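You operate a simulated robot arm through the tools that you are given. There is no shell and no other tool.

You are at the controls of a simulated robot arm. One attempt, no reset.

Task
Turn the turntable to the white line, then swap the thin block on the big coil for the thick one.
Fine: brake it before you swap; the thick block goes on the coil's red line, the thin one in the green tray. Where these are worked on the way, their far stop is far enough and under half their travel is too little: turntable brake.

The check looks at the end state, three seconds after you hand in, the way a careful person would. Anything else that was tipped, shoved, dropped, spilled or broken makes it a failure.

Robot
A 6-joint arm with a four-finger gripper, fixed in place. Base frame: the origin is at the foot of the arm, x ahead of it, y to its left, z up. Units: m, degrees, N and s.
With the tool pointing down near the work surface it reaches from about 0.24 to 0.96 m from the base axis. Its first joint turns from -166.0 to 166.0 degrees. Payload 3.67 kg.
The TCP is the grasp point between the finger pads, 0.028 m short of the fingertips. In the tool frame z runs along the fingers and y along their closing line. The gripper opens to 0.112 m. The gripper's body begins 0.073 m behind the TCP.
Orientation is that of the tool frame in the base frame, as a unit quaternion [x, y, z, w]. With the fingers straight down and closing along the base's y, the tool's x points along the base's -x, its y along +y and its z along -z.

Tools
- The arm moves only by the tool servo_tool. Its arguments are lists of equal length, an entry for each row: "slide": the shift along the tool's x, y, z in units of 40 mm (1.0 is 40 mm), a list of three; "delta_rot": the turn, a rotation vector about the tool's x, y, z in units of 5 degrees (1.0 is 5 degrees), a list of three. In form: {"slide": [[tx, ty, tz], ...], "delta_rot": [[wx, wy, wz], ...]}. A call has 1 to 20 rows; each row shifts and turns the commanded pose from where the row before left it, along the tool's axes as they then stand. "claw" is the closure, from 0 (fully open) to 1 (shut), set as the call begins (left out, the last holds). A call with a number of a shift or a turn outside -1 to 1 is refused whole. Each row takes 0.2 s and may step no farther than 0.05 m and 8.6 degrees from the row before; otherwise, or with a gripper value out of range, the whole call is refused. Where a pose cannot be reached the arm comes as near as it can. A force on the tool above 60 N (or 10 N above the force at the start of the call, whichever is more), or a blocked arm, ends the call early, and 0.2 s more pass. Each finger halts on what it meets, pressing with about 31 N; the grip force reading is that of the motor and also rises with nothing between the fingers. The clock runs only during rows and for 0.2 s after the last one: add rows that do not move to give the fingers time. The reply holds the time, the measured pose of the TCP, the force on the tool along the base axes, the opening and the grip force, in the units named above and with some noise, with the torque about the TCP (base axes, N m) and any sound that the robot's microphone picked up.
- Cameras (640 x 400 px; columns grow to the right, rows downward): "scene" is fixed at [0.3993, 0.6475, 1.5819]; the picture's right is [-0.93, -0.37, 0.00], its down [-0.35, 0.88, -0.31] and it looks along [0.12, -0.29, -0.95] (base axes); focal length 283 px, centre (320, 200). "wrist" rides on the gripper at [0.06, -0.018, -0.104] in the tool frame; the picture's right is [0.29, 0.96, 0.00], its down [-0.80, 0.24, -0.55] and it looks along [-0.53, 0.16, 0.83] (tool axes); focal length 234 px, centre (320, 200). There is no depth. A picture from a camera that has moved, and an enlarged one, comes with that camera's place and axes in the base frame and with its lens.
- camera(camera): a new picture of that camera. No time passes.
- close_up(camera, box): a new picture of the part [left, top, right, bottom] of that camera's present view, enlarged. No time passes.
- hand_in(): hands the job in; it is judged then, once.

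Places have to be worked out from the pictures, the camera data and where the tool is seen. Open the gripper and draw the arm clear of the work before you hand the job in, unless the task says otherwise.

The tools are called as a command line: name --argument value ..., lists and objects as JSON in quotes. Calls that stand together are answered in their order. servo_tool: Moves the arm, as the interface text tells. Its arguments: {"type":"object","properties":{"slide":{"type":"array","items":{"type":"array","items":{"type":"number"}}},"delta_rot":{"type":"array","items":{"type":"array","items":{"type":"number"}}},"claw":{"type":"number"}},"required":["slide","delta_rot"]} The other tools are called the same way: camera (camera) takes a picture; close_up (camera, box) takes an enlarged picture of a part of a camera's view; hand_in () hands the job in.

At the start:

```text
time_s: 0.0
eef_pos: [0.3791, 0.3577, 1.1496]
orientation: [0.0, 1.0, -0.001, 0.001]
wrist_force: [-0.5, 0.0, 0.5]
torque: [0.01, -0.01, 0.0]
gripper_width: 0.112
grip_force: 0.2
```

scene: 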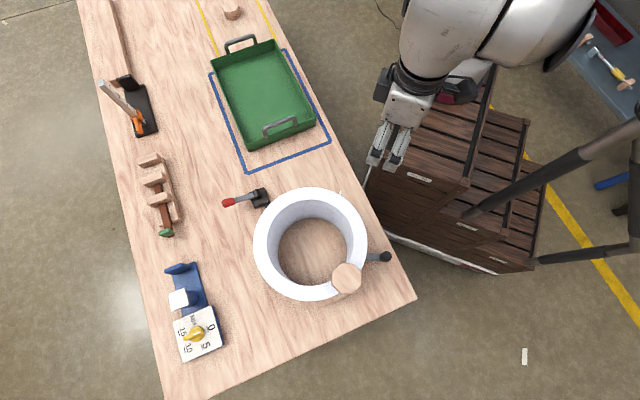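
wrist: 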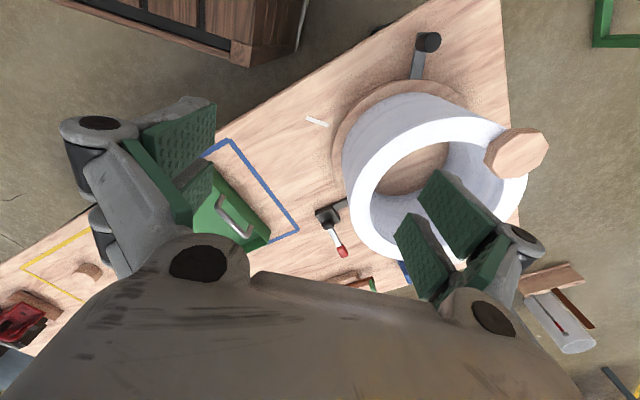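

I begin by looking closer at the work area from both cameras before moving anything.

close_up --camera "scene" --box '[220, 160, 420, 320]'

close_up --camera "scene" --box '[80, 60, 240, 180]'

close_up --camera "scene" --box '[120, 140, 280, 260]'

close_up --camera "wrist" --box '[280, 0, 600, 260]'

```text
2.50 times, centred on (320, 240) of scene
camera zoom: at [0.3993, 0.6475, 1.5819], right [-0.93, -0.37, 0.0], down [-0.35, 0.88, -0.31], along [0.12, -0.29, -0.95], focal length 707 px, centre (320, 100)
```

zoom: 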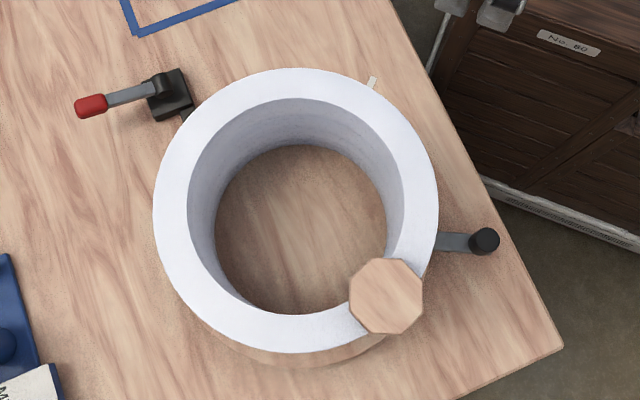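

```text
3.33 times, centred on (160, 120) of scene
camera zoom: at [0.3993, 0.6475, 1.5819], right [-0.93, -0.37, 0.0], down [-0.35, 0.88, -0.31], along [0.12, -0.29, -0.95], focal length 942 px, centre (853, 467)
```

zoom: 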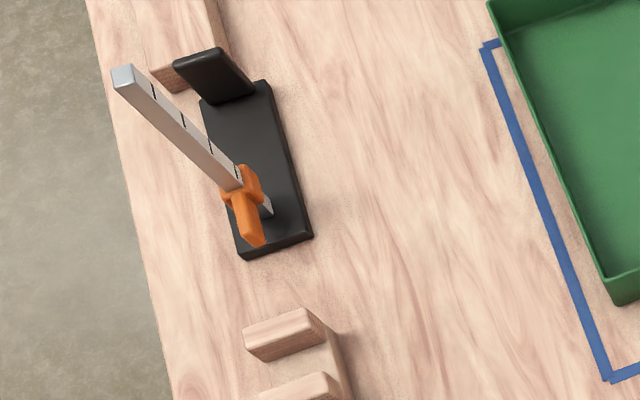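

```text
3.33 times, centred on (200, 200) of scene
camera zoom: at [0.3993, 0.6475, 1.5819], right [-0.93, -0.37, 0.0], down [-0.35, 0.88, -0.31], along [0.12, -0.29, -0.95], focal length 942 px, centre (720, 200)
```

zoom: 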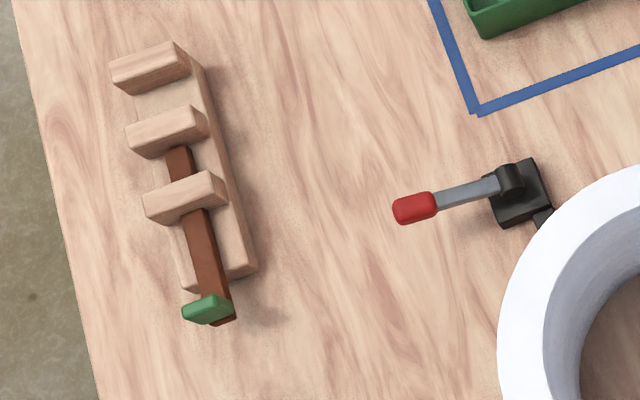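

```text
1.54 times, centred on (440, 130) of wrist
camera zoom: at [0.3213, 0.3391, 1.2533], right [-0.29, 0.96, 0.0], down [0.8, 0.24, 0.55], along [0.53, 0.16, -0.83], focal length 360 px, centre (135, 308)
```

zoom: 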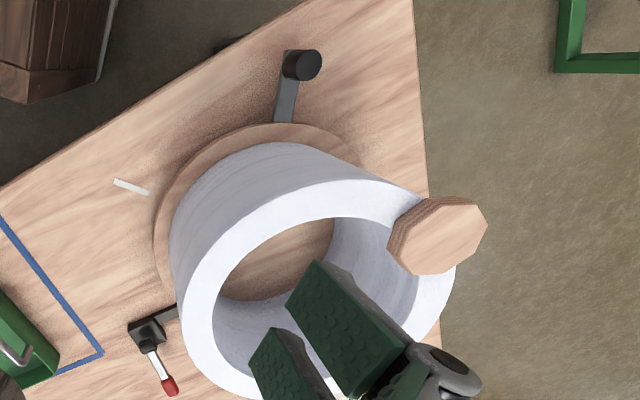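

The octagonal block sits on the rim of the white coil. I still need to find the thick block, the red line and where the white line is, so I look at the far part of the table and the rest.

close_up --camera "scene" --box '[180, 0, 340, 100]'

close_up --camera "scene" --box '[310, 170, 410, 310]'

close_up --camera "scene" --box '[140, 250, 260, 370]'

close_up --camera "wrist" --box '[0, 180, 200, 360]'

close_up --camera "wrist" --box '[460, 100, 640, 360]'

```text
4.00 times, centred on (260, 50) of scene
camera zoom: at [0.3993, 0.6475, 1.5819], right [-0.93, -0.37, 0.0], down [-0.35, 0.88, -0.31], along [0.12, -0.29, -0.95], focal length 1130 px, centre (560, 800)
```

zoom: 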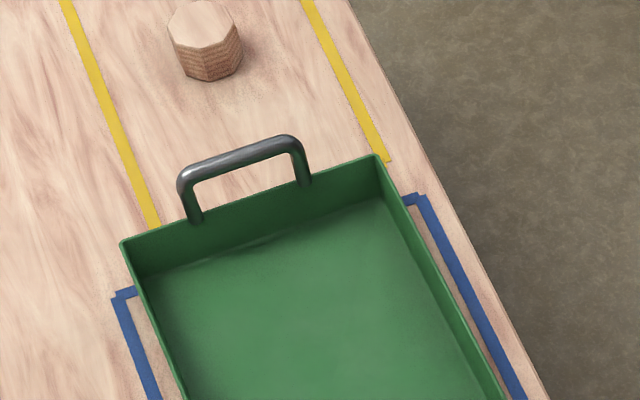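

```text
2.86 times, centred on (360, 240) of scene
camera zoom: at [0.3993, 0.6475, 1.5819], right [-0.93, -0.37, 0.0], down [-0.35, 0.88, -0.31], along [0.12, -0.29, -0.95], focal length 808 px, centre (206, 86)
```

zoom: 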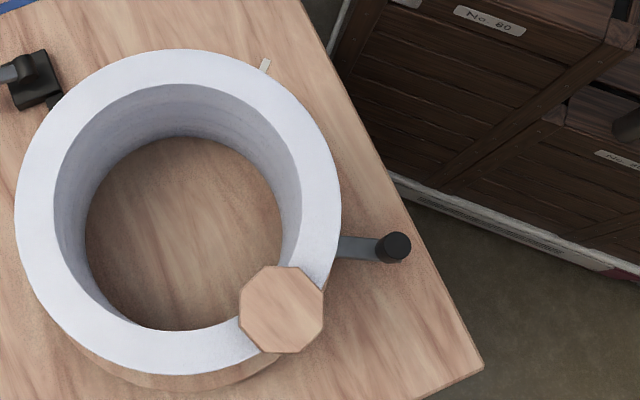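

```text
3.33 times, centred on (200, 310) of scene
camera zoom: at [0.3993, 0.6475, 1.5819], right [-0.93, -0.37, 0.0], down [-0.35, 0.88, -0.31], along [0.12, -0.29, -0.95], focal length 942 px, centre (720, -167)
```

zoom: 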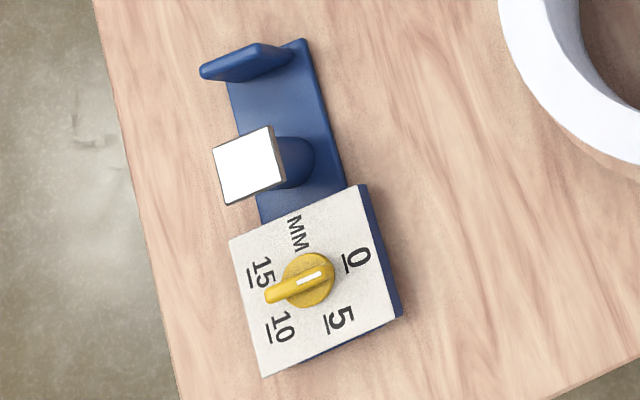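

```text
2.22 times, centred on (100, 270) of wrist
camera zoom: at [0.3213, 0.3391, 1.2533], right [-0.29, 0.96, 0.0], down [0.8, 0.24, 0.55], along [0.53, 0.16, -0.83], focal length 520 px, centre (809, 44)
```

zoom: 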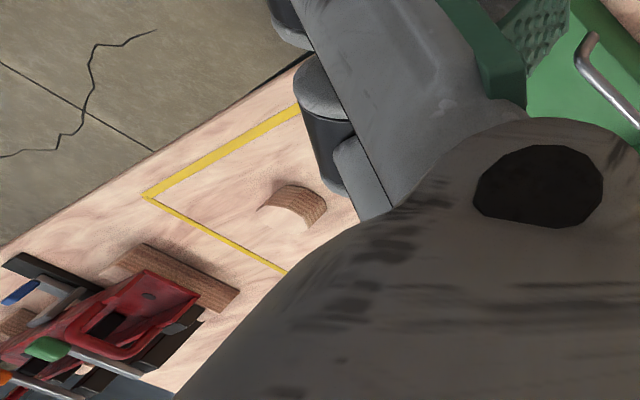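

```text
1.54 times, centred on (550, 230) of wrist
camera zoom: at [0.3213, 0.3391, 1.2533], right [-0.29, 0.96, 0.0], down [0.8, 0.24, 0.55], along [0.53, 0.16, -0.83], focal length 360 px, centre (-34, 154)
```

zoom: 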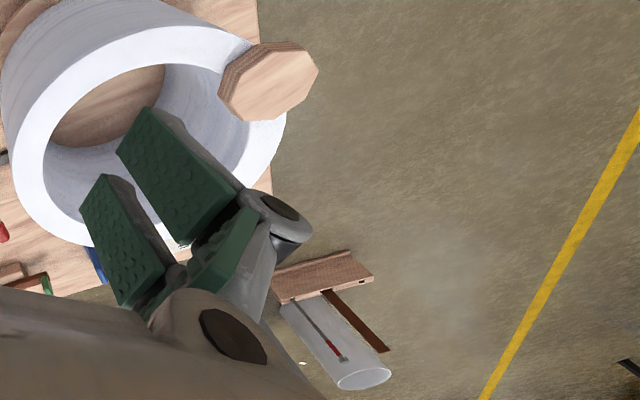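

From the two views I judge the table at z≈0.76, the coil centre near (0.457, 0.56) with its top near z≈0.96, the crank knob near (0.27, 0.50, 0.81), and the white line running radially at (0.447, 0.35–0.40). The other octagonal block is near (1.09, -0.18), so I move high over the table for a wrist view of that end.

servo_tool --slide '[[-1, -0.7, 0], [-1, -0.7, 0], [-1, -0.7, 0], [-1, -0.7, 0], [-1, -0.7, 0], [-1, -0.7, 0], [-1, -0.7, 0], [-1, -0.7, 0]]' --delta_rot '[[0, 0, 0], [0, 0, 0], [0, 0, 0], [0, 0, 0], [0, 0, 0], [0, 0, 0], [0, 0, 0], [0, 0, 0]]' --claw 0

camera --camera "wrist"

camera --camera "scene"

```text
time_s: 1.8
eef_pos: [0.7003, 0.1363, 1.1498]
orientation: [-0.001, 1.0, 0.0, 0.0]
wrist_force: [-0.1, -0.2, 0.0]
torque: [-0.02, -0.05, 0.0]
gripper_width: 0.1122
grip_force: 0.1
```

```text
taken
camera wrist: at [0.6422, 0.1169, 1.2542], right [-0.29, 0.96, 0.0], down [0.8, 0.24, 0.55], along [0.53, 0.16, -0.83], focal length 234 px, centre (320, 200)
```

wrist: 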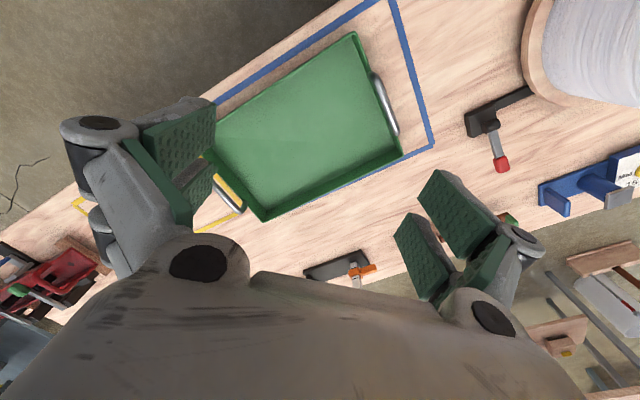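

```text
taken
```

scene: 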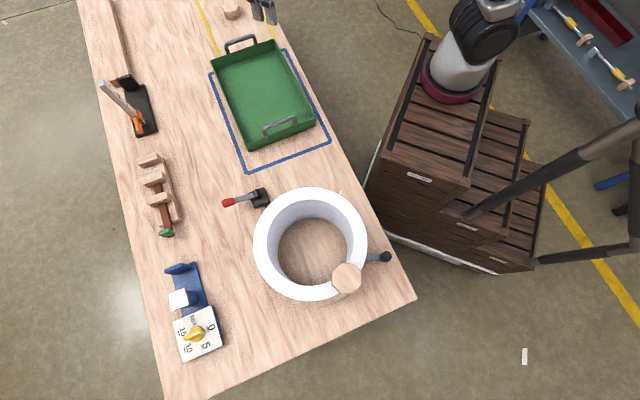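

The arm's shoulder is visible now and the far block stays where I judged it, near (1.09, -0.18), so I test how far the arm reaches toward it while staying high.

servo_tool --slide '[[-0.95, -0.75, 0], [-0.95, -0.75, 0], [-0.95, -0.75, 0], [-0.95, -0.75, 0], [-0.95, -0.75, 0], [-0.95, -0.75, 0]]' --delta_rot '[[0, 0, 0], [0, 0, 0], [0, 0, 0], [0, 0, 0], [0, 0, 0], [0, 0, 0]]'

camera --camera "wrist"

camera --camera "scene"

```text
time_s: 3.2
eef_pos: [0.9281, -0.0459, 1.1478]
orientation: [-0.001, 1.0, 0.0, 0.001]
wrist_force: [-0.5, 0.9, 0.9]
torque: [-0.03, -0.07, 0.01]
gripper_width: 0.1119
grip_force: 0.1
```

```text
taken
camera wrist: at [0.869, -0.0635, 1.2525], right [-0.29, 0.96, 0.0], down [0.8, 0.24, 0.55], along [0.53, 0.16, -0.83], focal length 234 px, centre (320, 200)
```

wrist: 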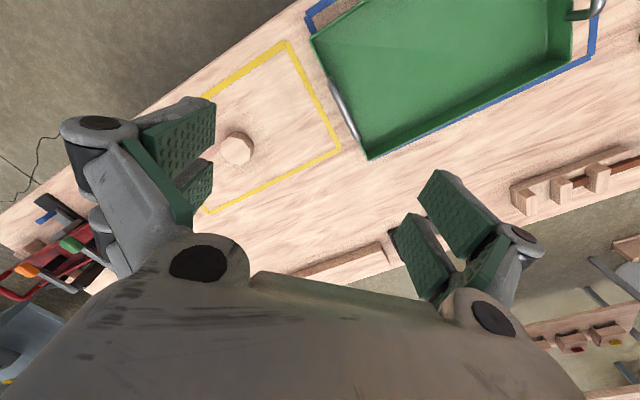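

```text
taken
```

scene: 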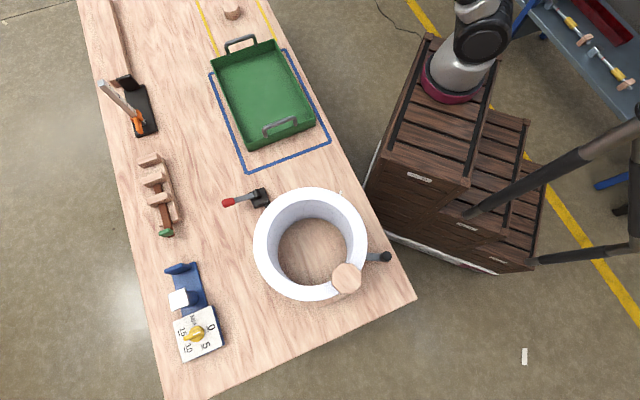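

The far block is confirmed near (1.085, -0.175) with its top around z≈0.80. I continue over it a bit lower to see whether the arm can reach with the tool straight down.

servo_tool --slide '[[-0.78, -0.64, 0.4], [-0.78, -0.64, 0.4], [-0.78, -0.64, 0.4], [-0.78, -0.64, 0.4], [-0.78, -0.64, 0.4], [0, 0, 0]]' --delta_rot '[[0, 0, 0], [0, 0, 0], [0, 0, 0], [0, 0, 0], [0, 0, 0], [0, 0, 0]]'

camera --camera "wrist"

```text
time_s: 4.6
eef_pos: [1.0263, -0.1695, 1.0499]
orientation: [0.0, 1.0, 0.0, -0.001]
wrist_force: [0.2, 0.3, 0.3]
torque: [-0.02, -0.02, -0.01]
gripper_width: 0.1118
grip_force: 0.1
out of reach, approached as far as the arm can: row 3, 4, 5
```

```text
taken
camera wrist: at [0.9673, -0.1891, 1.1545], right [-0.29, 0.96, 0.0], down [0.8, 0.24, 0.55], along [0.53, 0.16, -0.83], focal length 234 px, centre (320, 200)
```

wrist: 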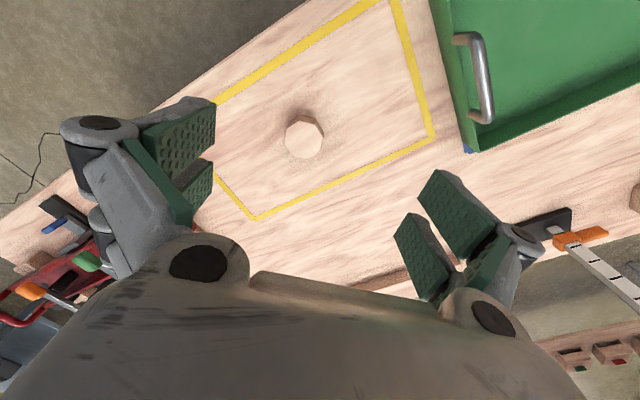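

The arm stops short of the far block with the tool straight down, so a tilt outward will be needed there. I zoom in on the block to measure it.

close_up --camera "wrist" --box '[240, 80, 400, 200]'

close_up --camera "scene" --box '[190, 0, 290, 60]'

close_up --camera "scene" --box '[360, 0, 560, 280]'

```text
3.33 times, centred on (320, 140) of wrist
camera zoom: at [0.9673, -0.1891, 1.1545], right [-0.29, 0.96, 0.0], down [0.8, 0.24, 0.55], along [0.53, 0.16, -0.83], focal length 781 px, centre (320, 400)
```

zoom: 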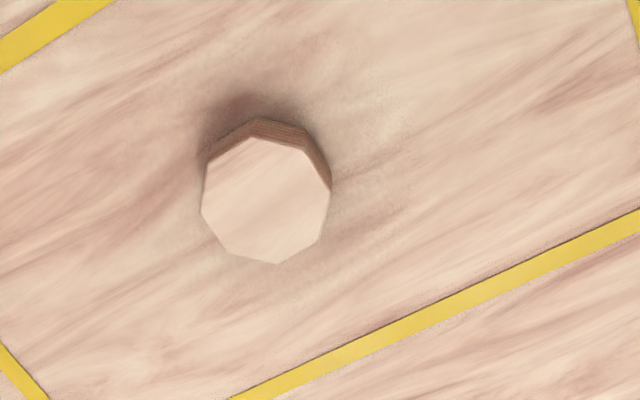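

```text
6.40 times, centred on (240, 30) of scene
camera zoom: at [0.3993, 0.6475, 1.5819], right [-0.93, -0.37, 0.0], down [-0.35, 0.88, -0.31], along [0.12, -0.29, -0.95], focal length 1809 px, centre (832, 1288)
```

zoom: 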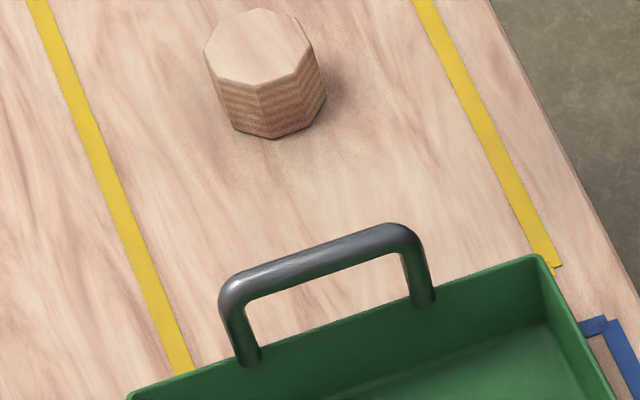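

```text
1.43 times, centred on (460, 140) of scene
camera zoom: at [0.3993, 0.6475, 1.5819], right [-0.93, -0.37, 0.0], down [-0.35, 0.88, -0.31], along [0.12, -0.29, -0.95], focal length 404 px, centre (120, 286)
```

zoom: 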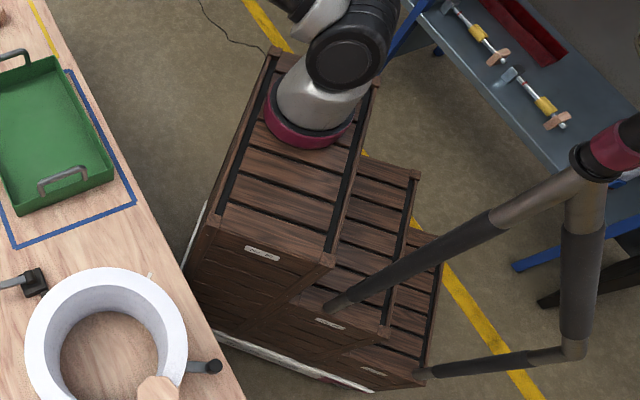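

The thick block is about 0.034 tall and 0.06 across, with flats facing roughly 67° and 112° in the base frame. I yaw the tool about -23° to match a flat and tilt it outward 40° here, to see whether that brings the block within reach later.

servo_tool --slide '[[0.5, 0, 0], [0.5, 0, 0], [0, 0, 0], [0, 0, 0], [0, 0, 0], [0, 0, 0], [0, 0, 0], [0, 0, 0], [0, 0, 0], [0, 0, 0], [0, 0, 0], [0, 0, 0], [0, 0, 0], [0, 0, 0]]' --delta_rot '[[0, 0, 0.92], [0, 0, 0.92], [0, 0, 0.92], [0, 0, 0.92], [0, 0, 0.92], [0, -1, 0], [0, -1, 0], [0, -1, 0], [0, -1, 0], [0, -1, 0], [0, -1, 0], [0, -1, 0], [0, -1, 0], [0, 0, 0]]'

camera --camera "wrist"

camera --camera "scene"

```text
time_s: 7.6
eef_pos: [0.985, -0.1709, 1.0509]
orientation: [0.187, 0.921, -0.068, 0.335]
wrist_force: [0.2, 1.2, 0.2]
torque: [-0.04, -0.02, 0.02]
gripper_width: 0.1118
grip_force: 0.2
```

```text
taken
camera wrist: at [0.8756, -0.1447, 1.0922], right [0.17, 0.97, -0.18], down [0.33, 0.12, 0.94], along [0.93, -0.22, -0.3], focal length 234 px, centre (320, 200)
```

wrist: 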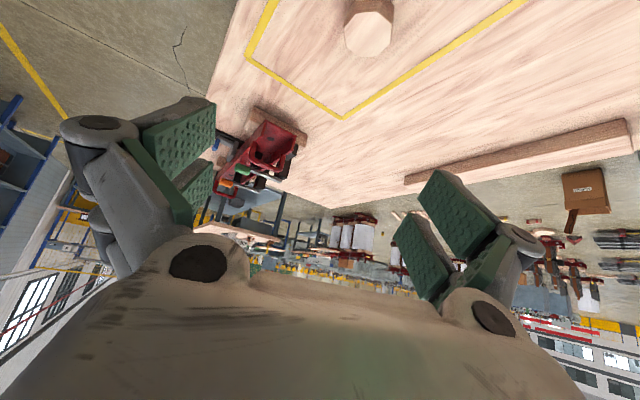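

```text
taken
```

scene: 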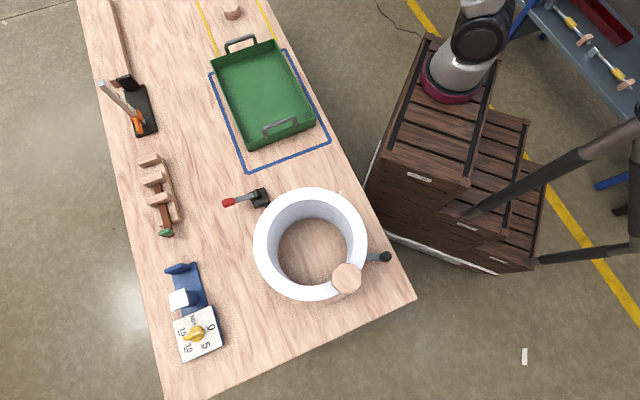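

The tilted pose holds well. I now check the reach by moving to a hover over the far block at about (1.085, -0.175, 0.87), still clear above its top.

servo_tool --slide '[[0.2, 0.147, 0.83], [0.2, 0.147, 0.83], [0.2, 0.147, 0.83], [0.2, 0.147, 0.83], [0.2, 0.147, 0.83], [0.2, 0.147, 0.83], [0, 0, 0]]' --delta_rot '[[0, 0, 0], [0, 0, 0], [0, 0, 0], [0, 0, 0], [0, 0, 0], [0, 0, 0], [0, 0, 0]]'

camera --camera "wrist"

camera --camera "scene"

```text
time_s: 9.2
eef_pos: [1.0845, -0.1742, 0.8659]
orientation: [0.187, 0.921, -0.068, 0.336]
wrist_force: [0.4, 0.0, 0.3]
torque: [0.02, 0.01, 0.01]
gripper_width: 0.1121
grip_force: 0.1
```

```text
taken
camera wrist: at [0.9736, -0.1479, 0.9075], right [0.17, 0.97, -0.18], down [0.33, 0.12, 0.94], along [0.93, -0.22, -0.3], focal length 234 px, centre (320, 200)
```

wrist: 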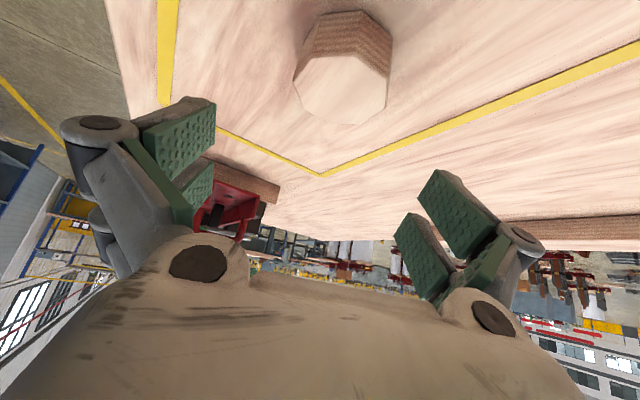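

```text
taken
```

scene: 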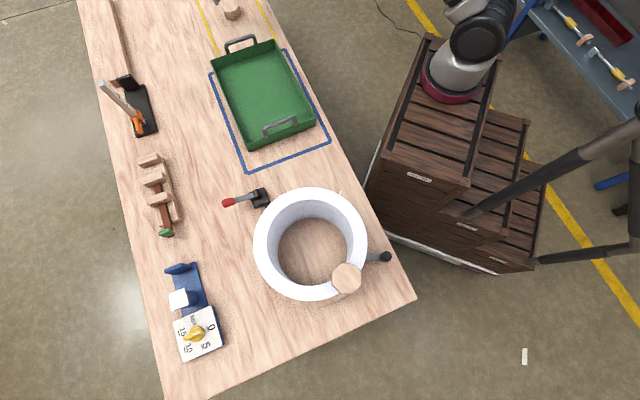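

With the tilt, the far block is well within reach (its centre looks to be about (1.095, -0.177)). I back out upward, level the tool again and head to the turntable.

servo_tool --slide '[[-0.7, 0, -0.8], [-0.7, 0, -0.8], [-0.7, 0, -0.8], [-0.7, 0, -0.8], [-0.7, 0, -0.8], [0, 0, 0], [0, 0, 0], [0, 0, 0], [0, 0, 0], [0, 0, 0], [0, 0, 0], [0, 0, 0], [0, 0, 0], [0, 0, 0], [0, 0, 0], [0, 0, 0], [0, 0, 0], [0, 0, 0]]' --delta_rot '[[0, 0, 0], [0, 0, 0], [0, 0, 0], [0, 0, 0], [0, 0, 0], [0, 1, 0], [0, 1, 0], [0, 1, 0], [0, 1, 0], [0, 1, 0], [0, 1, 0], [0, 1, 0], [0, 1, 0], [0, 0, -0.92], [0, 0, -0.92], [0, 0, -0.92], [0, 0, -0.92], [0, 0, -0.92]]'

servo_tool --slide '[[0.95, 0.7, 0], [0.95, 0.7, 0], [0.95, 0.7, 0], [0.95, 0.7, 0], [0.95, 0.7, 0], [0.95, 0.7, 0], [0.95, 0.7, 0], [0.95, 0.7, 0], [0.95, 0.7, 0], [0.95, 0.7, 0], [0.95, 0.7, 0], [0.95, 0.7, 0], [0.95, 0.7, 0], [0.95, 0.7, 0]]' --delta_rot '[[0, 0, 0], [0, 0, 0], [0, 0, 0], [0, 0, 0], [0, 0, 0], [0, 0, 0], [0, 0, 0], [0, 0, 0], [0, 0, 0], [0, 0, 0], [0, 0, 0], [0, 0, 0], [0, 0, 0], [0, 0, 0]]'

camera --camera "wrist"

```text
time_s: 13.0
eef_pos: [1.0237, -0.1736, 1.0576]
orientation: [-0.001, 1.0, 0.0, 0.0]
wrist_force: [0.4, -0.5, 0.3]
torque: [-0.02, -0.01, 0.0]
gripper_width: 0.1119
grip_force: 0.1
out of reach, approached as far as the arm can: row 10, 11, 12, 13
```

```text
time_s: 16.0
eef_pos: [0.4891, 0.2207, 1.059]
orientation: [0.0, 1.0, 0.0, 0.0]
wrist_force: [-0.2, 0.3, -0.2]
torque: [0.0, 0.0, -0.02]
gripper_width: 0.1119
grip_force: 0.1
```

```text
taken
camera wrist: at [0.4294, 0.201, 1.1641], right [-0.29, 0.96, 0.0], down [0.8, 0.24, 0.55], along [0.53, 0.16, -0.83], focal length 234 px, centre (320, 200)
```

wrist: 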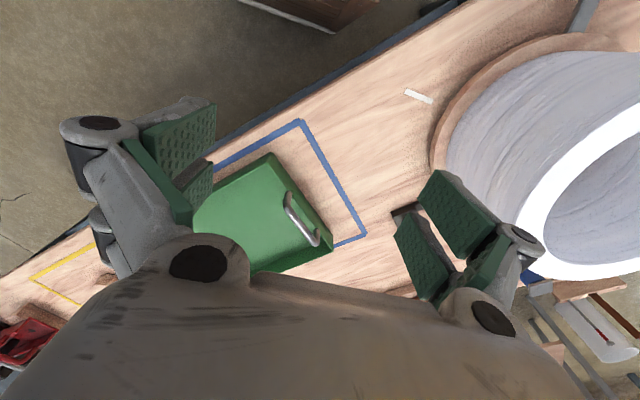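

I see the white line from about (0.450, 0.348) to (0.450, 0.399), pointing at the turntable centre. Next I look at the brake from nearby, staying above the coil's height.

servo_tool --slide '[[-0.4, 0.85, -0.2], [-0.4, 0.85, -0.2], [-0.4, 0.85, -0.2], [-0.4, 0.85, -0.2], [-0.4, 0.85, -0.2]]' --delta_rot '[[0, 0, 0], [0, 0, 0], [0, 0, 0], [0, 0, 0], [0, 0, 0]]'

camera --camera "wrist"

close_up --camera "scene" --box '[215, 170, 295, 220]'

```text
time_s: 17.2
eef_pos: [0.5705, 0.3883, 1.0986]
orientation: [0.0, 1.0, 0.0, 0.0]
wrist_force: [-0.3, -0.4, 1.0]
torque: [0.02, 0.0, -0.01]
gripper_width: 0.1122
grip_force: 0.1
```

```text
taken
camera wrist: at [0.5113, 0.3689, 1.2039], right [-0.29, 0.96, 0.0], down [0.8, 0.24, 0.55], along [0.53, 0.16, -0.83], focal length 234 px, centre (320, 200)
```

wrist: 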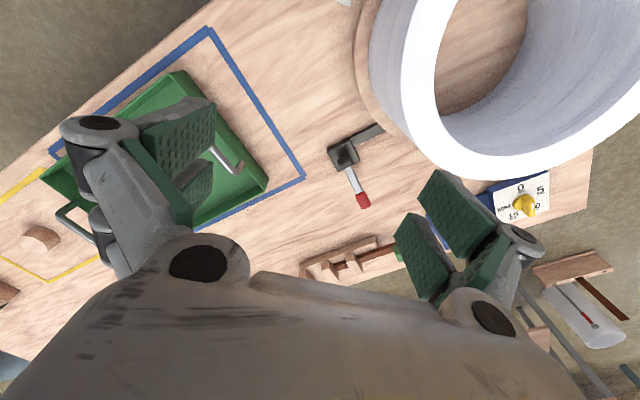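

```text
8.00 times, centred on (255, 195) of scene
camera zoom: at [0.3993, 0.6475, 1.5819], right [-0.93, -0.37, 0.0], down [-0.35, 0.88, -0.31], along [0.12, -0.29, -0.95], focal length 2261 px, centre (840, 240)
```

zoom: 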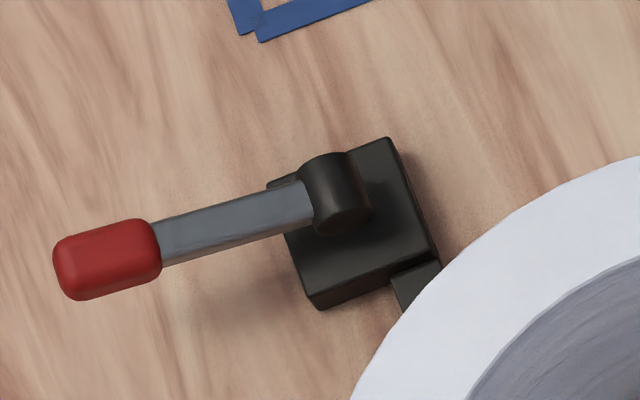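

close_up --camera "wrist" --box '[300, 110, 420, 220]'

close_up --camera "wrist" --box '[340, 0, 480, 120]'

```text
3.64 times, centred on (360, 165) of wrist
camera zoom: at [0.5113, 0.3689, 1.2039], right [-0.29, 0.96, 0.0], down [0.8, 0.24, 0.55], along [0.53, 0.16, -0.83], focal length 852 px, centre (174, 327)
```

zoom: 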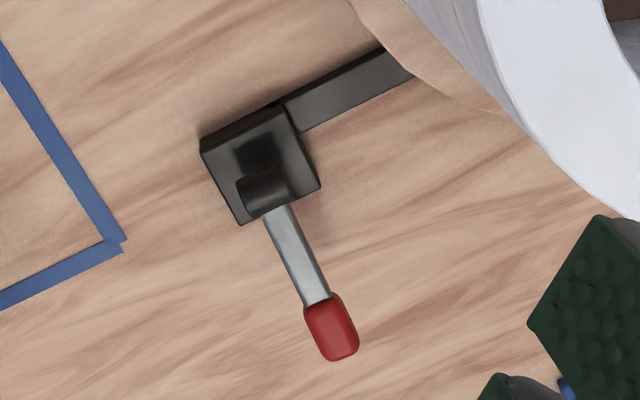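

```text
3.33 times, centred on (410, 60) of wrist
camera zoom: at [0.5113, 0.3689, 1.2039], right [-0.29, 0.96, 0.0], down [0.8, 0.24, 0.55], along [0.53, 0.16, -0.83], focal length 781 px, centre (20, 667)
```

zoom: 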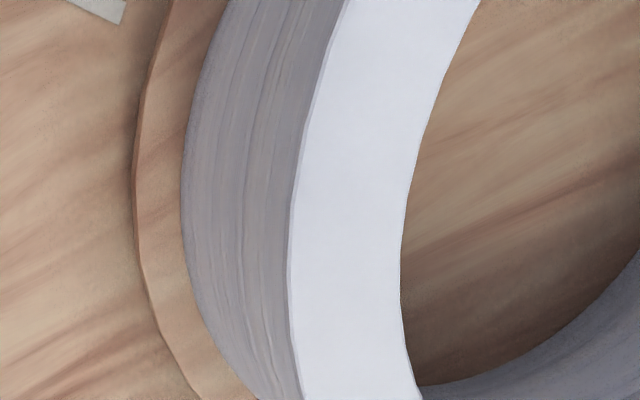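

The brake lever's red grip triangulates to (0.724, 0.520, 0.832), hinged on a horizontal barrel near (0.668, 0.464, 0.81), so it swings in a vertical plane. Now I look closely at the crank knob and the thin block.

servo_tool --slide '[[0.89, 0.31, -0.06], [0.89, 0.31, -0.06], [0.89, 0.31, -0.06], [0.89, 0.31, -0.06], [0.89, 0.31, -0.06], [0.89, 0.31, -0.06], [0.89, 0.31, -0.06], [0.89, 0.31, -0.06], [0.89, 0.31, -0.06]]' --delta_rot '[[0, 0, 0], [0, 0, 0], [0, 0, 0], [0, 0, 0], [0, 0, 0], [0, 0, 0], [0, 0, 0], [0, 0, 0], [0, 0, 0]]'

camera --camera "wrist"

camera --camera "scene"

```text
time_s: 19.2
eef_pos: [0.248, 0.4996, 1.1185]
orientation: [0.0, 1.0, 0.0, 0.0]
wrist_force: [0.5, -0.1, 0.7]
torque: [0.05, 0.07, 0.01]
gripper_width: 0.1121
grip_force: 0.1
```

```text
taken
camera wrist: at [0.1891, 0.481, 1.2227], right [-0.29, 0.96, 0.0], down [0.8, 0.24, 0.55], along [0.53, 0.16, -0.83], focal length 234 px, centre (320, 200)
```

wrist: 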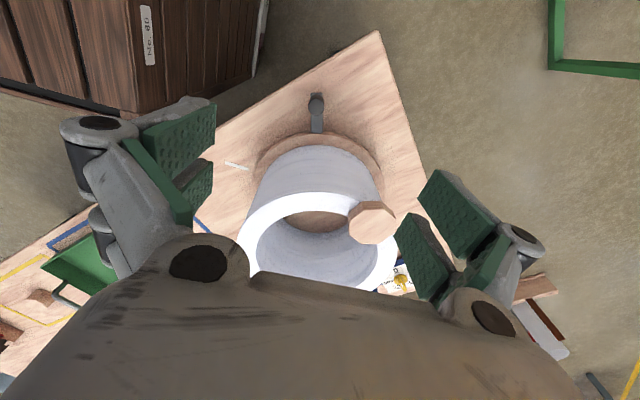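

```text
taken
```

scene: 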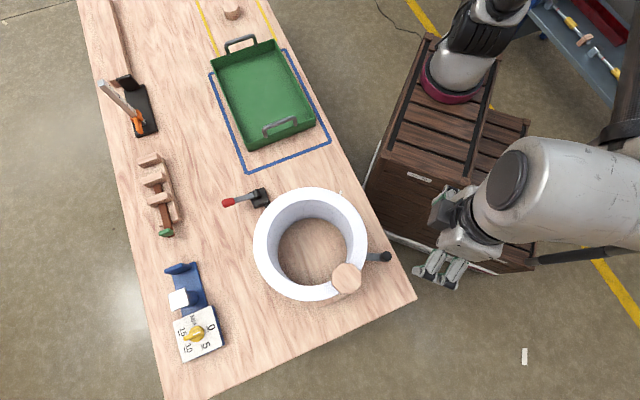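

The knob shows at (317, 103) and the thin block at (371, 222) in this wrist view; I enlarge both.

close_up --camera "wrist" --box '[280, 80, 360, 140]'

close_up --camera "wrist" --box '[330, 180, 420, 260]'

close_up --camera "wrist" --box '[210, 120, 400, 240]'

close_up --camera "scene" --box '[320, 240, 400, 300]'

```text
6.67 times, centred on (320, 110) of wrist
camera zoom: at [0.1891, 0.481, 1.2227], right [-0.29, 0.96, 0.0], down [0.8, 0.24, 0.55], along [0.53, 0.16, -0.83], focal length 1561 px, centre (320, 800)
```

zoom: 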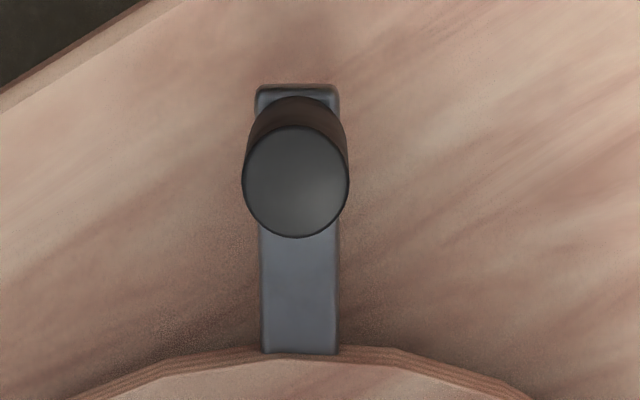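

```text
5.00 times, centred on (375, 220) of wrist
camera zoom: at [0.1891, 0.481, 1.2227], right [-0.29, 0.96, 0.0], down [0.8, 0.24, 0.55], along [0.53, 0.16, -0.83], focal length 1171 px, centre (45, 100)
```

zoom: 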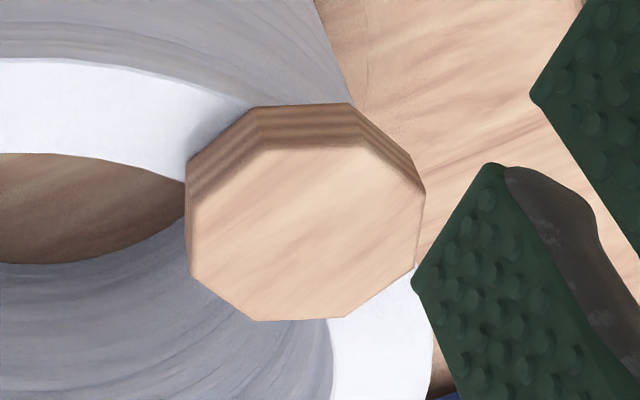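

```text
3.33 times, centred on (305, 180) of wrist
camera zoom: at [0.1891, 0.481, 1.2227], right [-0.29, 0.96, 0.0], down [0.8, 0.24, 0.55], along [0.53, 0.16, -0.83], focal length 781 px, centre (370, 267)
```

zoom: 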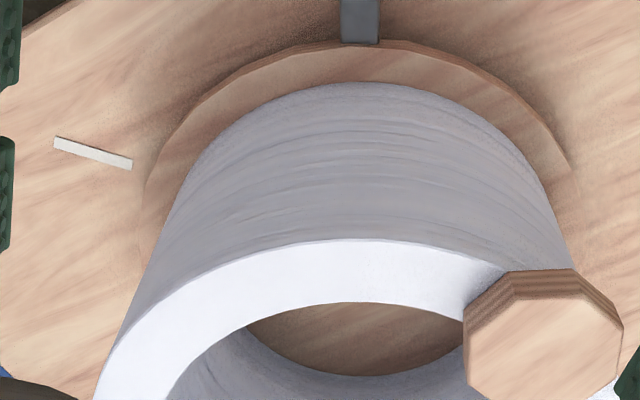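

```text
6.67 times, centred on (360, 270) of scene
camera zoom: at [0.3993, 0.6475, 1.5819], right [-0.93, -0.37, 0.0], down [-0.35, 0.88, -0.31], along [0.12, -0.29, -0.95], focal length 1884 px, centre (53, -267)
```

zoom: 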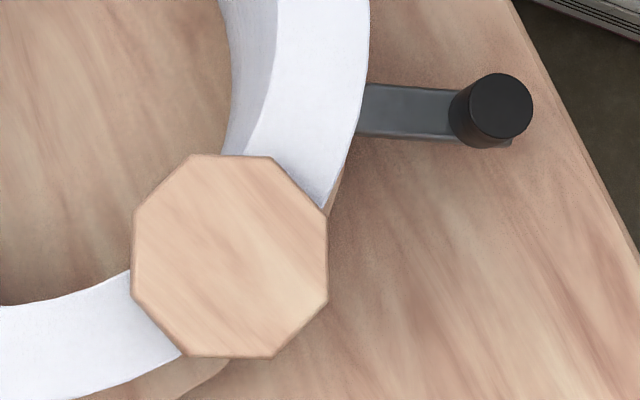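

The red line must be under the thin block. I judge the knob at about (0.270, 0.498), top z≈0.82, crank angle ≈198° about a centre near (0.456, 0.559), radius ≈0.194. I yaw the tool +18° so it closes across the crank and come down to hover above the knob.

servo_tool --slide '[[0, 0, 0], [0, 0, 0], [0, 0, 0], [0, 0, 0], [-0.085, -0.035, 0.91], [-0.085, -0.035, 0.91], [-0.085, -0.035, 0.91], [-0.085, -0.035, 0.91], [-0.085, -0.035, 0.91], [-0.085, -0.035, 0.91], [0, 0, 0]]' --delta_rot '[[0, 0, -0.9], [0, 0, -0.9], [0, 0, -0.9], [0, 0, -0.9], [0, 0, 0], [0, 0, 0], [0, 0, 0], [0, 0, 0], [0, 0, 0], [0, 0, 0], [0, 0, 0]]'

camera --camera "wrist"

camera --camera "scene"

```text
time_s: 21.6
eef_pos: [0.2728, 0.497, 0.9017]
orientation: [-0.156, 0.988, 0.0, 0.0]
wrist_force: [0.1, -0.7, -0.5]
torque: [0.0, 0.0, 0.03]
gripper_width: 0.1121
grip_force: 0.1
```

```text
taken
camera wrist: at [0.2223, 0.4613, 1.006], right [-0.57, 0.82, 0.0], down [0.68, 0.47, 0.55], along [0.46, 0.32, -0.83], focal length 234 px, centre (320, 200)
```

wrist: 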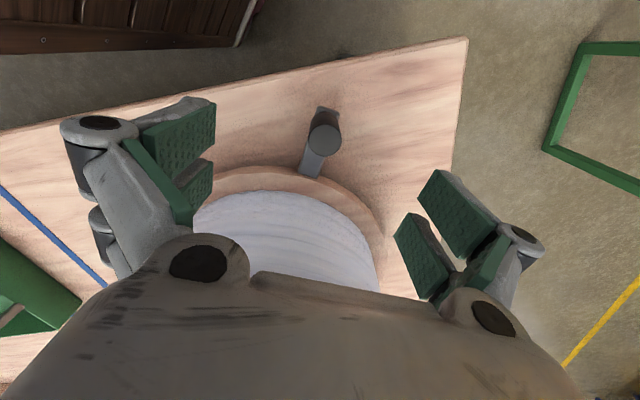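

```text
taken
```

scene: 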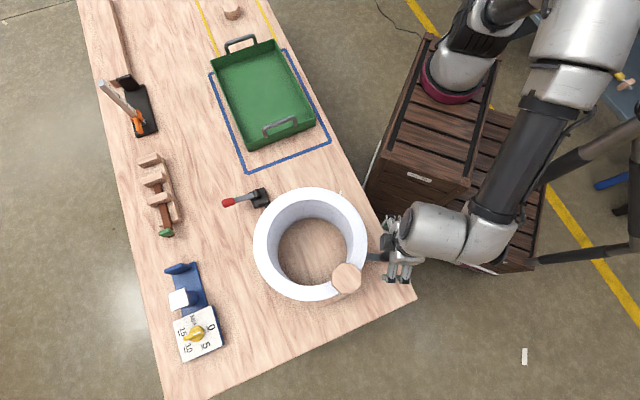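

The gripper hovers over the knob; I enlarge the wrist view to refine the knob's place.

close_up --camera "wrist" --box '[280, 90, 370, 190]'

close_up --camera "scene" --box '[340, 180, 440, 300]'

```text
4.00 times, centred on (325, 140) of wrist
camera zoom: at [0.2223, 0.4613, 1.006], right [-0.57, 0.82, 0.0], down [0.68, 0.47, 0.55], along [0.46, 0.32, -0.83], focal length 937 px, centre (300, 440)
```

zoom: 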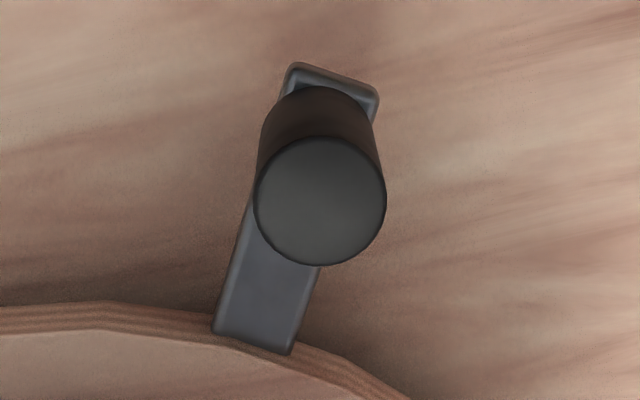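

```text
3.33 times, centred on (390, 240) of scene
camera zoom: at [0.3993, 0.6475, 1.5819], right [-0.93, -0.37, 0.0], down [-0.35, 0.88, -0.31], along [0.12, -0.29, -0.95], focal length 942 px, centre (87, 67)
```

zoom: 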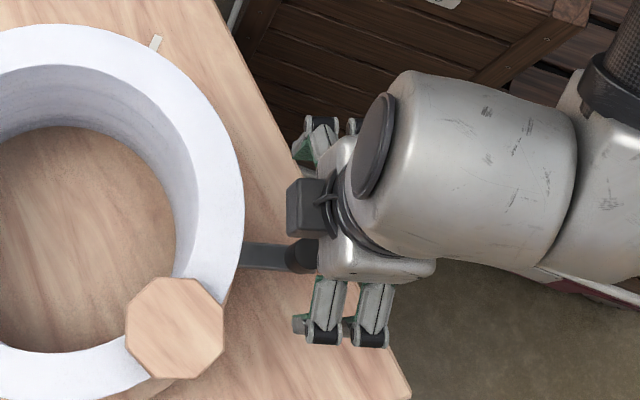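

Combining two wrist views puts the knob top at (0.272, 0.500, 0.826). I shift 3 mm sideways, lower onto it to z≈0.812, and then close the gripper.

servo_tool --slide '[[0, 0.08, 0.75], [0, 0, 0.75], [0, 0, 0.75], [0, 0, 0]]' --delta_rot '[[0, 0, 0], [0, 0, 0], [0, 0, 0], [0, 0, 0]]'

close_up --camera "wrist" --box '[200, 60, 440, 260]'

close_up --camera "scene" --box '[340, 180, 440, 300]'

```text
time_s: 22.6
eef_pos: [0.2732, 0.4993, 0.8117]
orientation: [-0.157, 0.988, 0.0, 0.0]
wrist_force: [0.6, -0.9, 0.2]
torque: [0.03, 0.01, 0.01]
gripper_width: 0.112
grip_force: 0.0
```

```text
2.00 times, centred on (320, 160) of wrist
camera zoom: at [0.2221, 0.4639, 0.9155], right [-0.57, 0.82, 0.0], down [0.68, 0.47, 0.55], along [0.46, 0.32, -0.83], focal length 468 px, centre (320, 280)
```

zoom: 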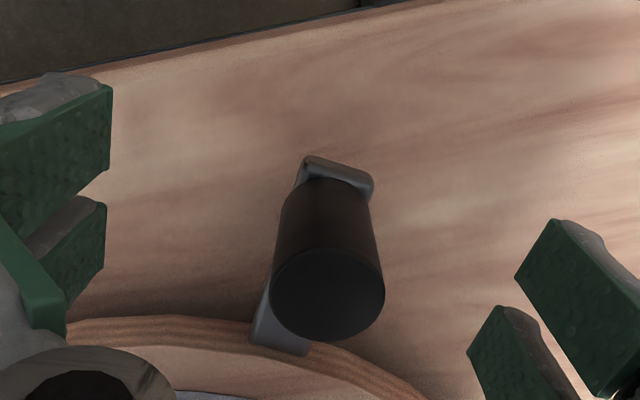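

```text
3.33 times, centred on (390, 240) of scene
camera zoom: at [0.3993, 0.6475, 1.5819], right [-0.93, -0.37, 0.0], down [-0.35, 0.88, -0.31], along [0.12, -0.29, -0.95], focal length 942 px, centre (87, 67)
```

zoom: 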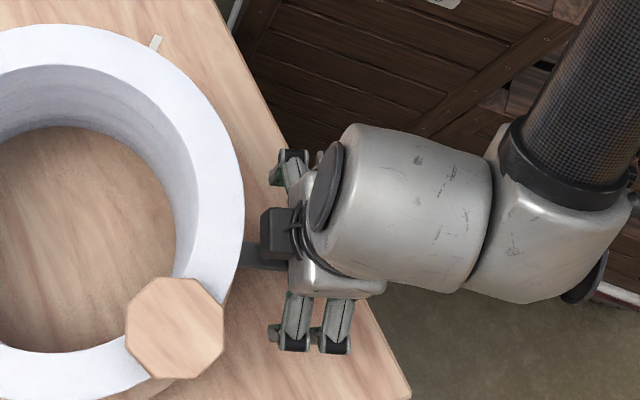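

The knob sits between the open fingers, centred within 2 mm. I close on it.

servo_tool --slide '[[0, 0, 0], [0, 0, 0], [0, 0, 0], [0, 0, 0]]' --delta_rot '[[0, 0, 0], [0, 0, 0], [0, 0, 0], [0, 0, 0]]' --claw 1

close_up --camera "wrist" --box '[200, 60, 440, 260]'

```text
time_s: 23.6
eef_pos: [0.2729, 0.5009, 0.8114]
orientation: [-0.156, 0.988, 0.0, 0.0]
wrist_force: [-3.0, -0.5, 0.2]
torque: [-0.04, 0.11, -0.01]
gripper_width: 0.023
grip_force: 45.1
```

```text
2.00 times, centred on (320, 160) of wrist
camera zoom: at [0.2218, 0.4638, 0.9158], right [-0.57, 0.82, 0.0], down [0.68, 0.48, 0.55], along [0.46, 0.32, -0.83], focal length 468 px, centre (320, 280)
```

zoom: 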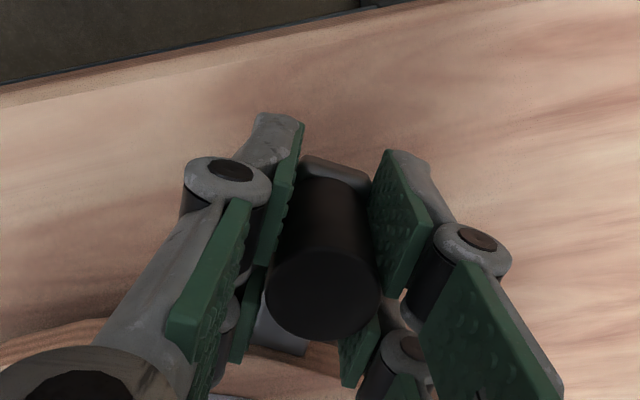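

The knob is gripped (opening 0.023). I start turning it counter-clockwise along the arc in small steps, about 21° first, watching the forces.

servo_tool --slide '[[-0.009, -0.294, 0], [-0.009, -0.294, 0], [-0.009, -0.294, 0], [-0.009, -0.294, 0], [-0.009, -0.294, 0], [-0.009, -0.294, 0]]' --delta_rot '[[0, 0, -0.7], [0, 0, -0.7], [0, 0, -0.7], [0, 0, -0.7], [0, 0, -0.7], [0, 0, -0.7]]'

close_up --camera "scene" --box '[230, 160, 430, 310]'

```text
time_s: 24.1
eef_pos: [0.2724, 0.4991, 0.8123]
orientation: [-0.19, 0.982, 0.013, 0.001]
wrist_force: [-15.6, 31.7, -33.0]
torque: [0.68, -0.03, -1.82]
gripper_width: 0.025
grip_force: 44.9
stopped in row 2: the force on the tool passed its limit at 86 N (the readings are from after the stop); the commanded pose is now the measured one
```

```text
2.67 times, centred on (330, 235) of scene
camera zoom: at [0.3993, 0.6475, 1.5819], right [-0.93, -0.37, 0.0], down [-0.35, 0.88, -0.31], along [0.12, -0.29, -0.95], focal length 754 px, centre (293, 107)
```

zoom: 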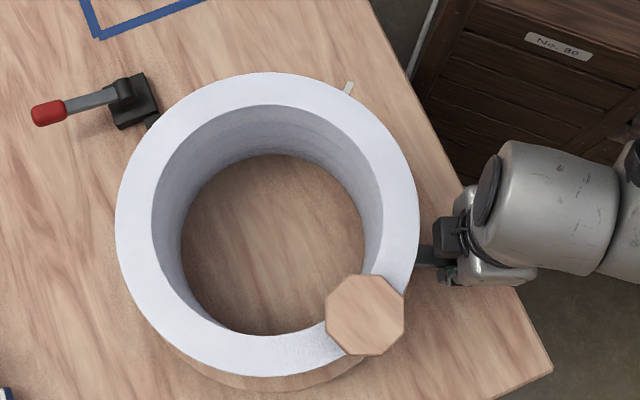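

The turn stopped early at 86 N with the knob hardly moved. I look at the wrist view and let things settle to see which way the forces sit.

servo_tool --slide '[[0, 0, 0], [0, 0, 0]]' --delta_rot '[[0, 0, 0], [0, 0, 0]]'

camera --camera "wrist"

close_up --camera "wrist" --box '[200, 60, 440, 260]'

```text
time_s: 24.7
eef_pos: [0.2724, 0.4985, 0.8137]
orientation: [-0.192, 0.981, 0.012, 0.001]
wrist_force: [-21.2, 39.9, -36.3]
torque: [0.74, 0.28, -1.66]
gripper_width: 0.0254
grip_force: 45.0
```

```text
taken
camera wrist: at [0.2257, 0.4557, 0.9164], right [-0.63, 0.78, 0.02], down [0.65, 0.51, 0.56], along [0.43, 0.37, -0.82], focal length 234 px, centre (320, 200)
```

wrist: 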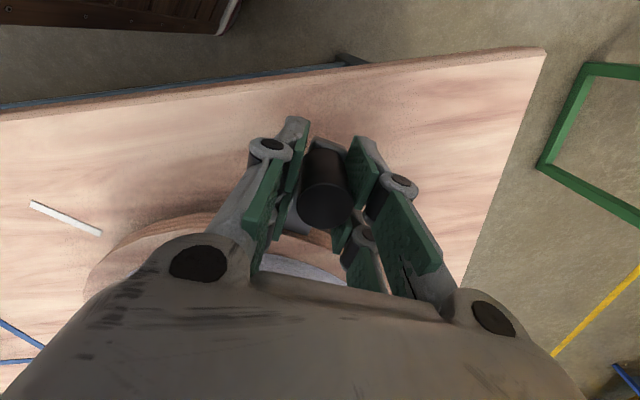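

```text
2.00 times, centred on (320, 160) of wrist
camera zoom: at [0.2257, 0.4557, 0.9164], right [-0.63, 0.78, 0.02], down [0.65, 0.51, 0.56], along [0.43, 0.37, -0.82], focal length 468 px, centre (320, 280)
```

zoom: 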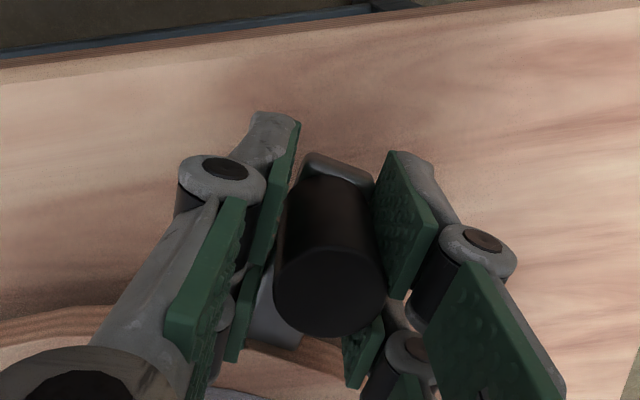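

The knob pushes back with about 45 N along the tangent and the crank has not moved, plus a twist from the grip. I release the grip to unload and check whether the crank shifted at all.

servo_tool --slide '[[0, 0, 0], [0, 0, 0], [0, 0, 0], [0, 0, 0]]' --delta_rot '[[0, 0, 0], [0, 0, 0], [0, 0, 0], [0, 0, 0]]' --claw 0.5

close_up --camera "wrist" --box '[200, 60, 440, 260]'

close_up --camera "scene" --box '[320, 180, 420, 300]'

```text
time_s: 25.7
eef_pos: [0.2743, 0.4952, 0.8142]
orientation: [-0.192, 0.981, 0.011, 0.001]
wrist_force: [0.0, -0.1, 0.3]
torque: [0.0, 0.02, -0.01]
gripper_width: 0.0558
grip_force: 0.0
```

```text
2.00 times, centred on (320, 160) of wrist
camera zoom: at [0.2267, 0.4531, 0.9172], right [-0.63, 0.78, 0.02], down [0.65, 0.51, 0.56], along [0.43, 0.37, -0.83], focal length 468 px, centre (320, 280)
```

zoom: 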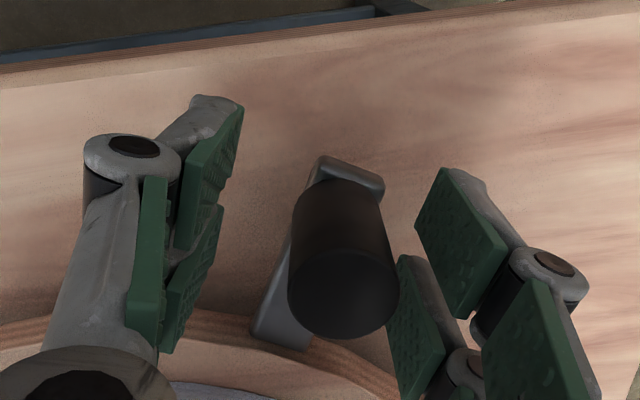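

```text
3.33 times, centred on (370, 240) of scene
camera zoom: at [0.3993, 0.6475, 1.5819], right [-0.93, -0.37, 0.0], down [-0.35, 0.88, -0.31], along [0.12, -0.29, -0.95], focal length 942 px, centre (153, 67)
```

zoom: 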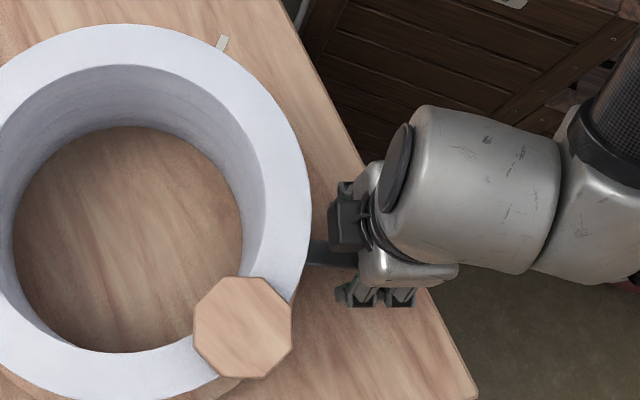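

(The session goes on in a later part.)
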